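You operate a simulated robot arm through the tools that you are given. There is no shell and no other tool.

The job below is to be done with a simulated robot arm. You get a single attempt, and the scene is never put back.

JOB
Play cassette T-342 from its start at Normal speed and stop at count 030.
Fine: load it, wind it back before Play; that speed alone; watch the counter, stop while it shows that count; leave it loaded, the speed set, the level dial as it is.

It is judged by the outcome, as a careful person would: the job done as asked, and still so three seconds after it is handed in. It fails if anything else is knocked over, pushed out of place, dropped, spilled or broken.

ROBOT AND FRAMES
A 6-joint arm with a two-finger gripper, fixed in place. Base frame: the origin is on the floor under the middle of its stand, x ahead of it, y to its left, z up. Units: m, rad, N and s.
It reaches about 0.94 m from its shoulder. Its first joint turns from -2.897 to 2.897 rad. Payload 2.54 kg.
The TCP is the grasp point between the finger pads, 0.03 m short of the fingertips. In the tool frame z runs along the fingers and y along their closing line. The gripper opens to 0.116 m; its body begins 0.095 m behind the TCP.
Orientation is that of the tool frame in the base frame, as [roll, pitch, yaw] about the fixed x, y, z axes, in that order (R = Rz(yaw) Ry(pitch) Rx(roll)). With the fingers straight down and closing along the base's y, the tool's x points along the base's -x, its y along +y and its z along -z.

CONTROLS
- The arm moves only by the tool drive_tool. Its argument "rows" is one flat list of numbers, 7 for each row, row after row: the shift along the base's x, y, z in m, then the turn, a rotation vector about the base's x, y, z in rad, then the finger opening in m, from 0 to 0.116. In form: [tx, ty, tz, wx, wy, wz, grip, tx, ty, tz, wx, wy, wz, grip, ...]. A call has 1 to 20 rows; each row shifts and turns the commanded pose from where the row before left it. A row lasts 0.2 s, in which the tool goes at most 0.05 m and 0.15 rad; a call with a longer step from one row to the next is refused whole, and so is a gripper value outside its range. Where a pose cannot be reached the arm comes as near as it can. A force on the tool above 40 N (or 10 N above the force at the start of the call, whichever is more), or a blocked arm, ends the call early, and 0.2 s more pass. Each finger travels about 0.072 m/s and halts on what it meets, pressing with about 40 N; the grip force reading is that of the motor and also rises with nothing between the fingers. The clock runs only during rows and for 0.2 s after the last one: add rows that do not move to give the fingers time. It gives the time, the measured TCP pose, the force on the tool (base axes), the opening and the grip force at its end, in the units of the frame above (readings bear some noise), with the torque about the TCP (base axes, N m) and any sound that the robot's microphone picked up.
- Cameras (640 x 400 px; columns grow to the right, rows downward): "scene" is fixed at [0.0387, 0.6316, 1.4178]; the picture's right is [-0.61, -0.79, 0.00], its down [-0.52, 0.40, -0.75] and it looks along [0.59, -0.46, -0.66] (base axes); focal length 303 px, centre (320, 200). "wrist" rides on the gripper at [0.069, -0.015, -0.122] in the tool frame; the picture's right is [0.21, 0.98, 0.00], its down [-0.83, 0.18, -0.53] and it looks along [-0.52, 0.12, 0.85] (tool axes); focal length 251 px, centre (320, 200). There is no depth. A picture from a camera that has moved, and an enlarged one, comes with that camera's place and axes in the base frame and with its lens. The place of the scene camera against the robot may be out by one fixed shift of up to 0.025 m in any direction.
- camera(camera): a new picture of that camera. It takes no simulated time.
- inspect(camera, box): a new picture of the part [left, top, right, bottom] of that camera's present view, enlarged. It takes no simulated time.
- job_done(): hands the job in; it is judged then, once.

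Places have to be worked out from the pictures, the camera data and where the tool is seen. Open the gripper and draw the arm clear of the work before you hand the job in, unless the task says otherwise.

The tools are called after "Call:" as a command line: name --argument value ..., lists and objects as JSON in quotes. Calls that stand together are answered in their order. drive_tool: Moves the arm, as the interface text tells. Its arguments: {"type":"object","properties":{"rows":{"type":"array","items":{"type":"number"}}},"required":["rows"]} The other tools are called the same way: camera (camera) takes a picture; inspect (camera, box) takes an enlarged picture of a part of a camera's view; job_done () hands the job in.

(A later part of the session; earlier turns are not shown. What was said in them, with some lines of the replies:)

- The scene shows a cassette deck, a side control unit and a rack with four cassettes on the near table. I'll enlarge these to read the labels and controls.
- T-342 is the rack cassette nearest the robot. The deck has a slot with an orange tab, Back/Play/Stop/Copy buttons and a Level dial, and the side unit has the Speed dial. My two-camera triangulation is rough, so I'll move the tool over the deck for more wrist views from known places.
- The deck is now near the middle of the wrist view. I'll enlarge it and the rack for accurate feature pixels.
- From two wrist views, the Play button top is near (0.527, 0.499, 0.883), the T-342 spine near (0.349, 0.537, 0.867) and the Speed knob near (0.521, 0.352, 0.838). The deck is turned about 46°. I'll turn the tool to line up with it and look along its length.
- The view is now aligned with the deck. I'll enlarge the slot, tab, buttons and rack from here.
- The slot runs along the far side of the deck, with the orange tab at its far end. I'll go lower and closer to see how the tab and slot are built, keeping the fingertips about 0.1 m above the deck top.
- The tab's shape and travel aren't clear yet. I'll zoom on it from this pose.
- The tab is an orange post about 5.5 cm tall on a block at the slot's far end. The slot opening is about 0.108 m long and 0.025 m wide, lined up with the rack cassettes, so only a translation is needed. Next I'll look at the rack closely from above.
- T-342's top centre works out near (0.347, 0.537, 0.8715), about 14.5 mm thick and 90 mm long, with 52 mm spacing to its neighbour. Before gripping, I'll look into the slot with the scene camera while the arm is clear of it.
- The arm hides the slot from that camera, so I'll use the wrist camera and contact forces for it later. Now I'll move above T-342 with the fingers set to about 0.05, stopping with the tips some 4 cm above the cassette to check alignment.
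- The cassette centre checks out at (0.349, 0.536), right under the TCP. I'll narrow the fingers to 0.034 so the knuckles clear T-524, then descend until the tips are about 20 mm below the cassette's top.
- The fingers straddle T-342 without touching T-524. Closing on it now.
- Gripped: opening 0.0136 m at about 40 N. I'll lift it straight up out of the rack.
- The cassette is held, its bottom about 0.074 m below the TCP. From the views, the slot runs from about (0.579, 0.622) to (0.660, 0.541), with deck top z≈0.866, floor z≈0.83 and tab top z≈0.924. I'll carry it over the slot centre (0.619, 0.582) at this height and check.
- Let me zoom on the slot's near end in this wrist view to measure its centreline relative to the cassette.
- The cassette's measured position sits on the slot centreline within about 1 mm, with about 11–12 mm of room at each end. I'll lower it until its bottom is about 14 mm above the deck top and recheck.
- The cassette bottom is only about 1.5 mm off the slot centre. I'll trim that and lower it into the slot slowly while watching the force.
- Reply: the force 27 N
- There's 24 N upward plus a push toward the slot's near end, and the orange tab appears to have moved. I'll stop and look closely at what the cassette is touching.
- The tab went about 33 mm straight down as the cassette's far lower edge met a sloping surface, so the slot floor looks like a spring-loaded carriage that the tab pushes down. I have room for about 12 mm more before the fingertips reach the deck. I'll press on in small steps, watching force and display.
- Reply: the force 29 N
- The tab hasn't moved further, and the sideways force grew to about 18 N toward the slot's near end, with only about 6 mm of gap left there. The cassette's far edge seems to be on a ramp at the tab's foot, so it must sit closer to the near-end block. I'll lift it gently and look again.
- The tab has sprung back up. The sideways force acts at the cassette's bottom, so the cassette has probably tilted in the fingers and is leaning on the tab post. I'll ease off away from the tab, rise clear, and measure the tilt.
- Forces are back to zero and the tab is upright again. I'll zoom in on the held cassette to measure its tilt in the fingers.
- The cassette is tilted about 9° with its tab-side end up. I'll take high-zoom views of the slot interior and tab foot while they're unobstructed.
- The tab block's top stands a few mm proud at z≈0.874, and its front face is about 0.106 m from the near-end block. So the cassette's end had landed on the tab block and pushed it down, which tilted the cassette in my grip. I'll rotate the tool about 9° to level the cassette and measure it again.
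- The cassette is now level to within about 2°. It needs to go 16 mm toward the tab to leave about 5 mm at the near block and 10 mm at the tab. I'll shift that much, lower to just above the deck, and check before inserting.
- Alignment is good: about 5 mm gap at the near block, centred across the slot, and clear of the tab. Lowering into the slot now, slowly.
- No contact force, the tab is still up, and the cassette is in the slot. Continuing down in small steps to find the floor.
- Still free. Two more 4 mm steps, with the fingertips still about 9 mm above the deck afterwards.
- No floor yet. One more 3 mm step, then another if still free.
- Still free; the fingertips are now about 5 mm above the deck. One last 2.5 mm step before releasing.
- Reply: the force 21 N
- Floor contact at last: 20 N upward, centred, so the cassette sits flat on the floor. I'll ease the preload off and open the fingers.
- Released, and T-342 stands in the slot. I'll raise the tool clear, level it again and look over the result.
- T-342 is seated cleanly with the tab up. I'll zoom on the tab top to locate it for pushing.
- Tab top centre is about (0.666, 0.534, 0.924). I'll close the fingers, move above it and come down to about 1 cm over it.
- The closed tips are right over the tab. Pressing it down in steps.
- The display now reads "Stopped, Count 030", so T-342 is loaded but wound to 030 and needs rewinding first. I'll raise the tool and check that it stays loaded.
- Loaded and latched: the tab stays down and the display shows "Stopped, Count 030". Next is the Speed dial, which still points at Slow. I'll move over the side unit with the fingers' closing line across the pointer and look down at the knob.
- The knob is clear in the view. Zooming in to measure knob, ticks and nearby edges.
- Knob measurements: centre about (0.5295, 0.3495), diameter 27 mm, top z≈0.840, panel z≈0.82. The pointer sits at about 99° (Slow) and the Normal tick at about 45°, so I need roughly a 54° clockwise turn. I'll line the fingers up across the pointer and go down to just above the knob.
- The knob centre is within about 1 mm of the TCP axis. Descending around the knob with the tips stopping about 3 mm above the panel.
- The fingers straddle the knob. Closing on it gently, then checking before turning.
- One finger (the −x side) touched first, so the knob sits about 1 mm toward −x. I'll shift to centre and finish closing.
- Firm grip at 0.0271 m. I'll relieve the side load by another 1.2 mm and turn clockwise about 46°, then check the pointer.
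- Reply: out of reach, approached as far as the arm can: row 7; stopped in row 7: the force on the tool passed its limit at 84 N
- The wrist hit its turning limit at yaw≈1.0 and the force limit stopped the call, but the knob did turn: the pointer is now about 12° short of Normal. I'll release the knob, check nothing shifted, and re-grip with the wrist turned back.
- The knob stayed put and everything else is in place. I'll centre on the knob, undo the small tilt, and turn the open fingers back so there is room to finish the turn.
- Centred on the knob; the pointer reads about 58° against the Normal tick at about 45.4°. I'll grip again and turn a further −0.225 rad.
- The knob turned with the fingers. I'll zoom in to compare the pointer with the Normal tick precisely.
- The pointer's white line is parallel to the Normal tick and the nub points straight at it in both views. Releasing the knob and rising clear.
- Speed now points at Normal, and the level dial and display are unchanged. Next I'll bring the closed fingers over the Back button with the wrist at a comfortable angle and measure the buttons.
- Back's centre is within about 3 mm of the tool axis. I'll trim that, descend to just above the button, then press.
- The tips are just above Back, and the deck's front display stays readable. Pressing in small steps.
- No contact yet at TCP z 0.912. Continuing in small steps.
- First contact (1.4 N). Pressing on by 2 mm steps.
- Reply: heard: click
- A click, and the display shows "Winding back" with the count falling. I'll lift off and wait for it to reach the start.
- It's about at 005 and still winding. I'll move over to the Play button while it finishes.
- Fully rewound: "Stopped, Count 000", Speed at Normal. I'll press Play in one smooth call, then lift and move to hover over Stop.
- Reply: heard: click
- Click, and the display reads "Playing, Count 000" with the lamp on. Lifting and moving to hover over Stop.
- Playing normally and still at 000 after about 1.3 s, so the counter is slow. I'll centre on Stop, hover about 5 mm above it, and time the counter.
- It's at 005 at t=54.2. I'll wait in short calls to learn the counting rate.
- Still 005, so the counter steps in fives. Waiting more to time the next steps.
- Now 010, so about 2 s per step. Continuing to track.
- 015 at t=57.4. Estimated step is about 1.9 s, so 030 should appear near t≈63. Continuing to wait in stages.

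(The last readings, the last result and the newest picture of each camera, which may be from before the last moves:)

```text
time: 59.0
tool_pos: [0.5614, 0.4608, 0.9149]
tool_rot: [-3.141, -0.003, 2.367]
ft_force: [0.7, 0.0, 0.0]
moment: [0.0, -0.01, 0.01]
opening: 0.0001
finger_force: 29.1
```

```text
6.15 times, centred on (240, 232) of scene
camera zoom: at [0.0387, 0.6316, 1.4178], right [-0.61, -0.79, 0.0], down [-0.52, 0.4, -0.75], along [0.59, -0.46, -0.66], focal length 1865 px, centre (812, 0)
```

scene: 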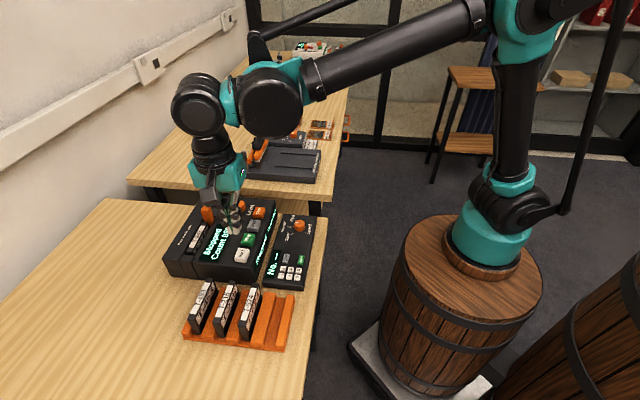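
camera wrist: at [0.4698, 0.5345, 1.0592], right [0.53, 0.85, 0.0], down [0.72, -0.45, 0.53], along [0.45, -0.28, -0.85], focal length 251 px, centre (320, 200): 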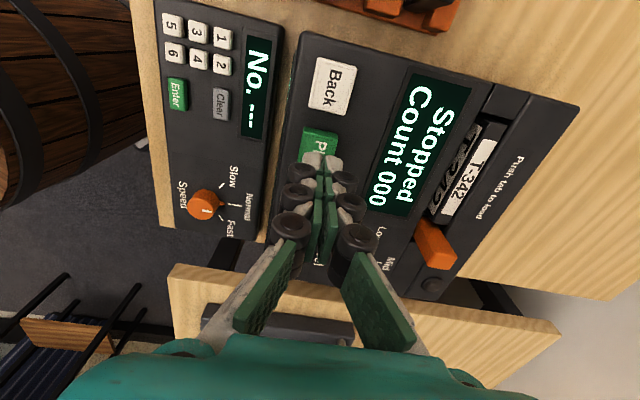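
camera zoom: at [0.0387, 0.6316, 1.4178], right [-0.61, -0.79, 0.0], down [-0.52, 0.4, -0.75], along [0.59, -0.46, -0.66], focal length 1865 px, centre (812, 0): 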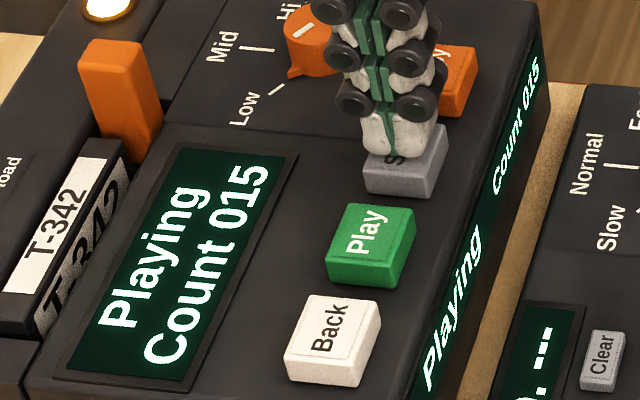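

Still 015 at t=59.0. A few more waits.

Call:
drive_tool --rows '[0, 0, 0, 0, 0, 0, 0.0, 0, 0, 0, 0, 0, 0, 0.0]'

Call:
inspect --camera "scene" --box '[190, 200, 290, 265]'

```text
time: 59.6
tool_pos: [0.5615, 0.462, 0.9147]
tool_rot: [-3.141, -0.003, 2.366]
ft_force: [-0.6, 0.2, 0.7]
moment: [0.01, 0.01, 0.03]
opening: 0.0
finger_force: 28.8
```

```text
6.15 times, centred on (240, 232) of scene
camera zoom: at [0.0387, 0.6316, 1.4178], right [-0.61, -0.79, 0.0], down [-0.52, 0.4, -0.75], along [0.59, -0.46, -0.66], focal length 1865 px, centre (812, 0)
```

zoom: 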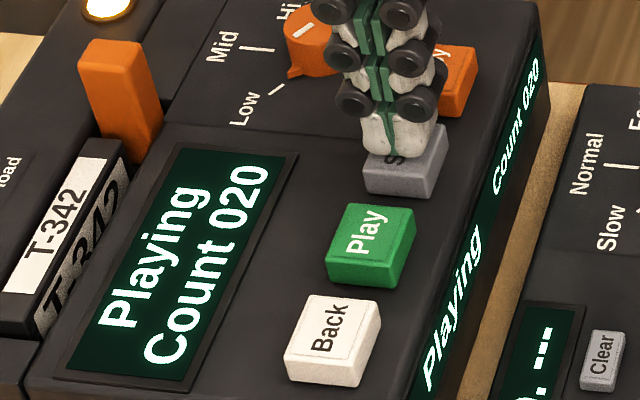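

020 at t=59.6. Waiting on for 025.

Call:
drive_tool --rows '[0, 0, 0, 0, 0, 0, 0.0, 0, 0, 0, 0, 0, 0, 0.0, 0, 0, 0, 0, 0, 0, 0.0, 0, 0, 0, 0, 0, 0, 0.0, 0, 0, 0, 0, 0, 0, 0.0, 0, 0, 0, 0, 0, 0, 0.0, 0, 0, 0, 0, 0, 0, 0.0]'

Call:
inspect --camera "scene" --box '[190, 200, 290, 265]'

```text
time: 61.2
tool_pos: [0.5609, 0.4599, 0.9167]
tool_rot: [-3.141, -0.003, 2.366]
ft_force: [-0.3, 0.4, 0.2]
moment: [0.0, -0.01, 0.05]
opening: 0.0001
finger_force: 28.3
```

```text
6.15 times, centred on (240, 232) of scene
camera zoom: at [0.0387, 0.6316, 1.4178], right [-0.61, -0.79, 0.0], down [-0.52, 0.4, -0.75], along [0.59, -0.46, -0.66], focal length 1865 px, centre (812, 0)
```

zoom: 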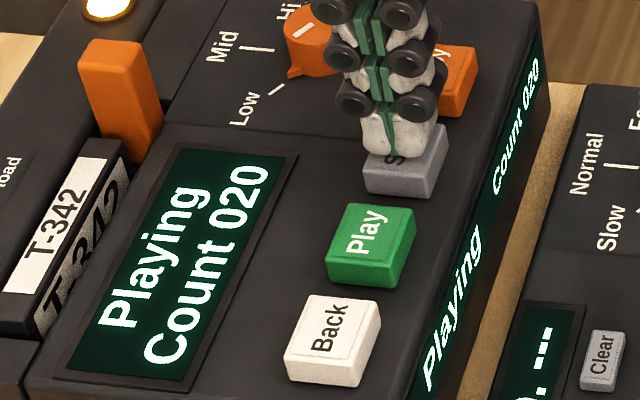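

Still 020 at t=61.2. Continuing.

Call:
drive_tool --rows '[0, 0, 0, 0, 0, 0, 0.0, 0, 0, 0, 0, 0, 0, 0.0, 0, 0, 0, 0, 0, 0, 0.0]'

Call:
inspect --camera "scene" --box '[190, 200, 290, 265]'

```text
time: 62.0
tool_pos: [0.5621, 0.4606, 0.9152]
tool_rot: [-3.14, -0.002, 2.369]
ft_force: [0.4, 0.1, 0.3]
moment: [0.0, 0.01, 0.01]
opening: 0.0002
finger_force: 28.5
```

```text
6.15 times, centred on (240, 232) of scene
camera zoom: at [0.0387, 0.6316, 1.4178], right [-0.61, -0.79, 0.0], down [-0.52, 0.4, -0.75], along [0.59, -0.46, -0.66], focal length 1865 px, centre (812, 0)
```

zoom: 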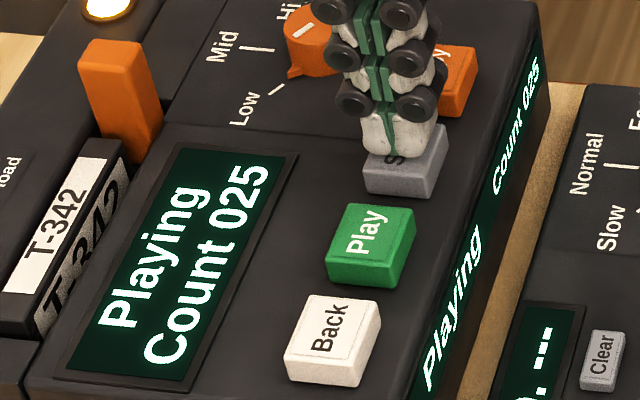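

025 at t=62.0; 030 should come around t≈63.2–63.9. I'll lower 3 mm closer without touching while waiting.

Call:
drive_tool --rows '[0, 0, -0.003, 0, 0, 0, 0.0, 0, 0, 0, 0, 0, 0, 0.0, 0, 0, 0, 0, 0, 0, 0.0, 0, 0, 0, 0, 0, 0, 0.0]'

Call:
inspect --camera "scene" --box '[190, 200, 290, 265]'

```text
time: 63.0
tool_pos: [0.5603, 0.4614, 0.9122]
tool_rot: [-3.14, -0.002, 2.366]
ft_force: [-0.6, 0.2, 0.0]
moment: [-0.02, 0.0, -0.01]
opening: 0.0
finger_force: 29.2
```

```text
6.15 times, centred on (240, 232) of scene
camera zoom: at [0.0387, 0.6316, 1.4178], right [-0.61, -0.79, 0.0], down [-0.52, 0.4, -0.75], along [0.59, -0.46, -0.66], focal length 1865 px, centre (812, 0)
```

zoom: 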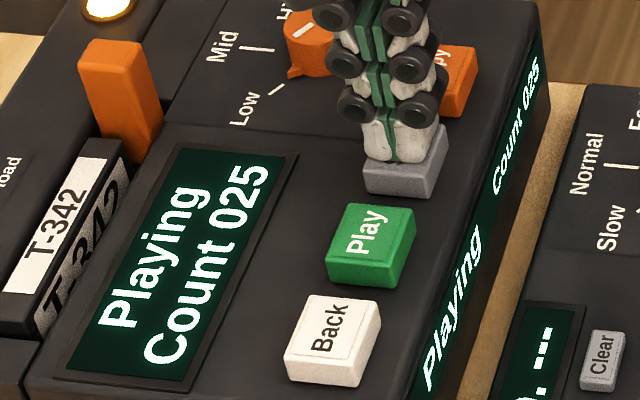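

Still 025 at t=63.0. One-row waits from here.

Call:
drive_tool --rows '[0, 0, 0, 0, 0, 0, 0.0]'

Call:
inspect --camera "scene" --box '[190, 200, 290, 265]'

```text
time: 63.4
tool_pos: [0.5599, 0.4605, 0.9124]
tool_rot: [-3.14, -0.002, 2.367]
ft_force: [-0.6, -0.2, -0.4]
moment: [-0.01, -0.02, 0.01]
opening: 0.0
finger_force: 28.8
```

```text
6.15 times, centred on (240, 232) of scene
camera zoom: at [0.0387, 0.6316, 1.4178], right [-0.61, -0.79, 0.0], down [-0.52, 0.4, -0.75], along [0.59, -0.46, -0.66], focal length 1865 px, centre (812, 0)
```

zoom: 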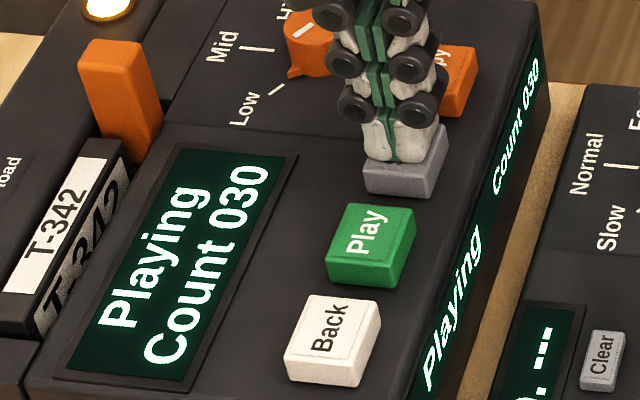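

The display shows 030 at t=63.4. Pressing Stop now.

Call:
drive_tool --rows '[0, 0, -0.006, 0, 0, 0, 0.0, 0, 0, -0.003, 0, 0, 0, 0.0]'

Call:
inspect --camera "scene" --box '[190, 200, 290, 265]'

```text
time: 64.0
tool_pos: [0.5613, 0.4615, 0.9043]
tool_rot: [-3.141, -0.002, 2.367]
ft_force: [3.0, 0.8, 20.8]
moment: [0.02, -0.1, 0.06]
opening: 0.0062
finger_force: 28.8
heard: click
```

```text
6.15 times, centred on (240, 232) of scene
camera zoom: at [0.0387, 0.6316, 1.4178], right [-0.61, -0.79, 0.0], down [-0.52, 0.4, -0.75], along [0.59, -0.46, -0.66], focal length 1865 px, centre (812, 0)
```

zoom: 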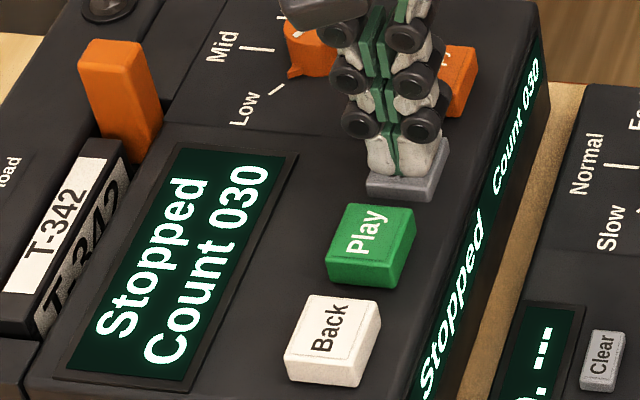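

Click: the display reads "Stopped, Count 030" and the lamp is off. I'll lift straight up and draw the arm clear, opening the gripper once it's high.

Call:
drive_tool --rows '[0, 0, 0.006, 0, 0, 0, 0.0, 0, 0, 0.015, 0, 0, 0, 0.0, 0, 0, 0.03, 0, 0, 0, 0.0, 0, 0, 0.045, 0, 0, 0, 0.0, 0, 0, 0.045, 0, 0, 0, 0.0, 0, 0, 0.045, 0, 0, 0, 0.03, -0.02, -0.03, 0.03, 0, 0, 0, 0.06, -0.025, -0.04, 0.01, 0, 0, 0, 0.09, -0.025, -0.04, 0, 0, 0, 0, 0.116, -0.02, -0.035, 0, 0, 0, 0, 0.116, 0, 0, 0, 0, 0, 0, 0.116]'

Call:
camera --camera "scene"

Call:
inspect --camera "scene" --box '[160, 180, 340, 290]'

Call:
inspect --camera "scene" --box '[170, 260, 330, 360]'

```text
time: 66.4
tool_pos: [0.4705, 0.3164, 1.1291]
tool_rot: [3.141, -0.002, 2.366]
ft_force: [0.5, -0.7, 0.6]
moment: [0.03, -0.02, -0.01]
opening: 0.116
finger_force: 0.1
```

```text
taken
```

scene: 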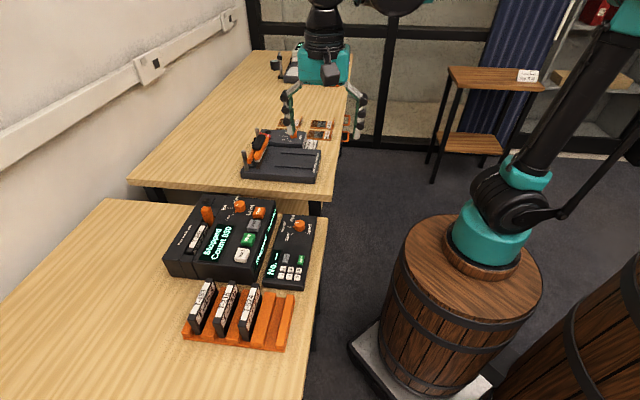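

```text
3.56 times, centred on (250, 235) of scene
camera zoom: at [0.0387, 0.6316, 1.4178], right [-0.61, -0.79, 0.0], down [-0.52, 0.4, -0.75], along [0.59, -0.46, -0.66], focal length 1078 px, centre (569, 76)
```

zoom: 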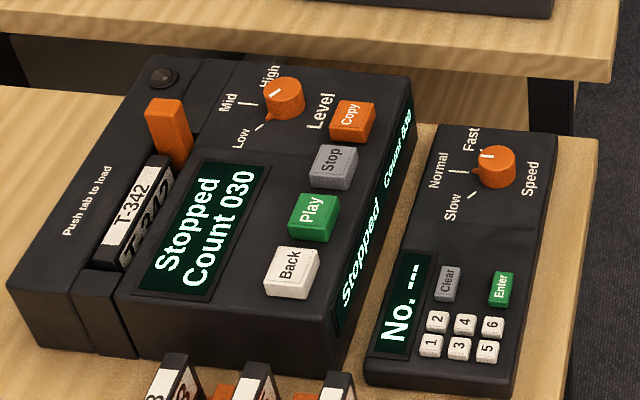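

```text
4.00 times, centred on (250, 310) of scene
camera zoom: at [0.0387, 0.6316, 1.4178], right [-0.61, -0.79, 0.0], down [-0.52, 0.4, -0.75], along [0.59, -0.46, -0.66], focal length 1212 px, centre (600, -240)
```

zoom: 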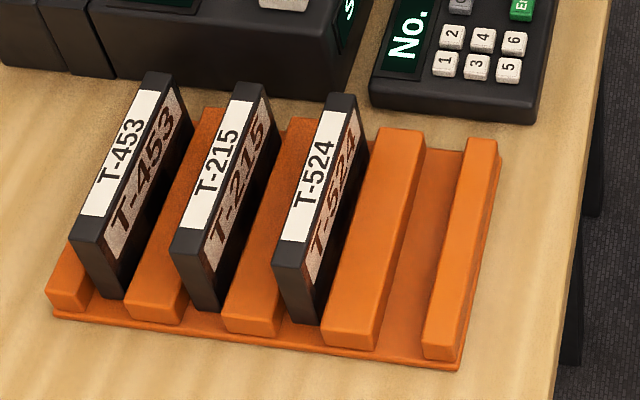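

The arm is clear with the gripper open. The deck reads "Stopped, Count 030" with T-342 loaded, Speed is at Normal, the level dial is still at Low, and the other cassettes and both units haven't moved. Handing the job in.

Call:
job_done

```text
The job is handed in.
```

Cassette T-342 played from its start at Normal speed, and I stopped it while the counter showed 030. The job is handed in.

- **Loading:** T-342 is in the deck with the tab latched down. My first try at putting it in the slot landed on the tab block and tilted the cassette in the gripper. I lifted it out, straightened it and seated it properly.
- **Winding back:** it loaded already at count 030, so I pressed Back and waited for 000 before pressing Play.
- **Speed:** I turned the dial from Slow to Normal before playing, in two grips because the wrist reached its turning limit partway. That limit caused a brief 84 N force on the tool, but nothing looked shifted or damaged.
- **Counter:** it moves in steps of five. I pressed Stop within about 0.6 s of seeing 030, and the display then read "Stopped, Count 030".

At the last check the level dial was still at Low, and the other three cassettes, the rack and both units hadn't moved. The gripper was open and the arm clear.
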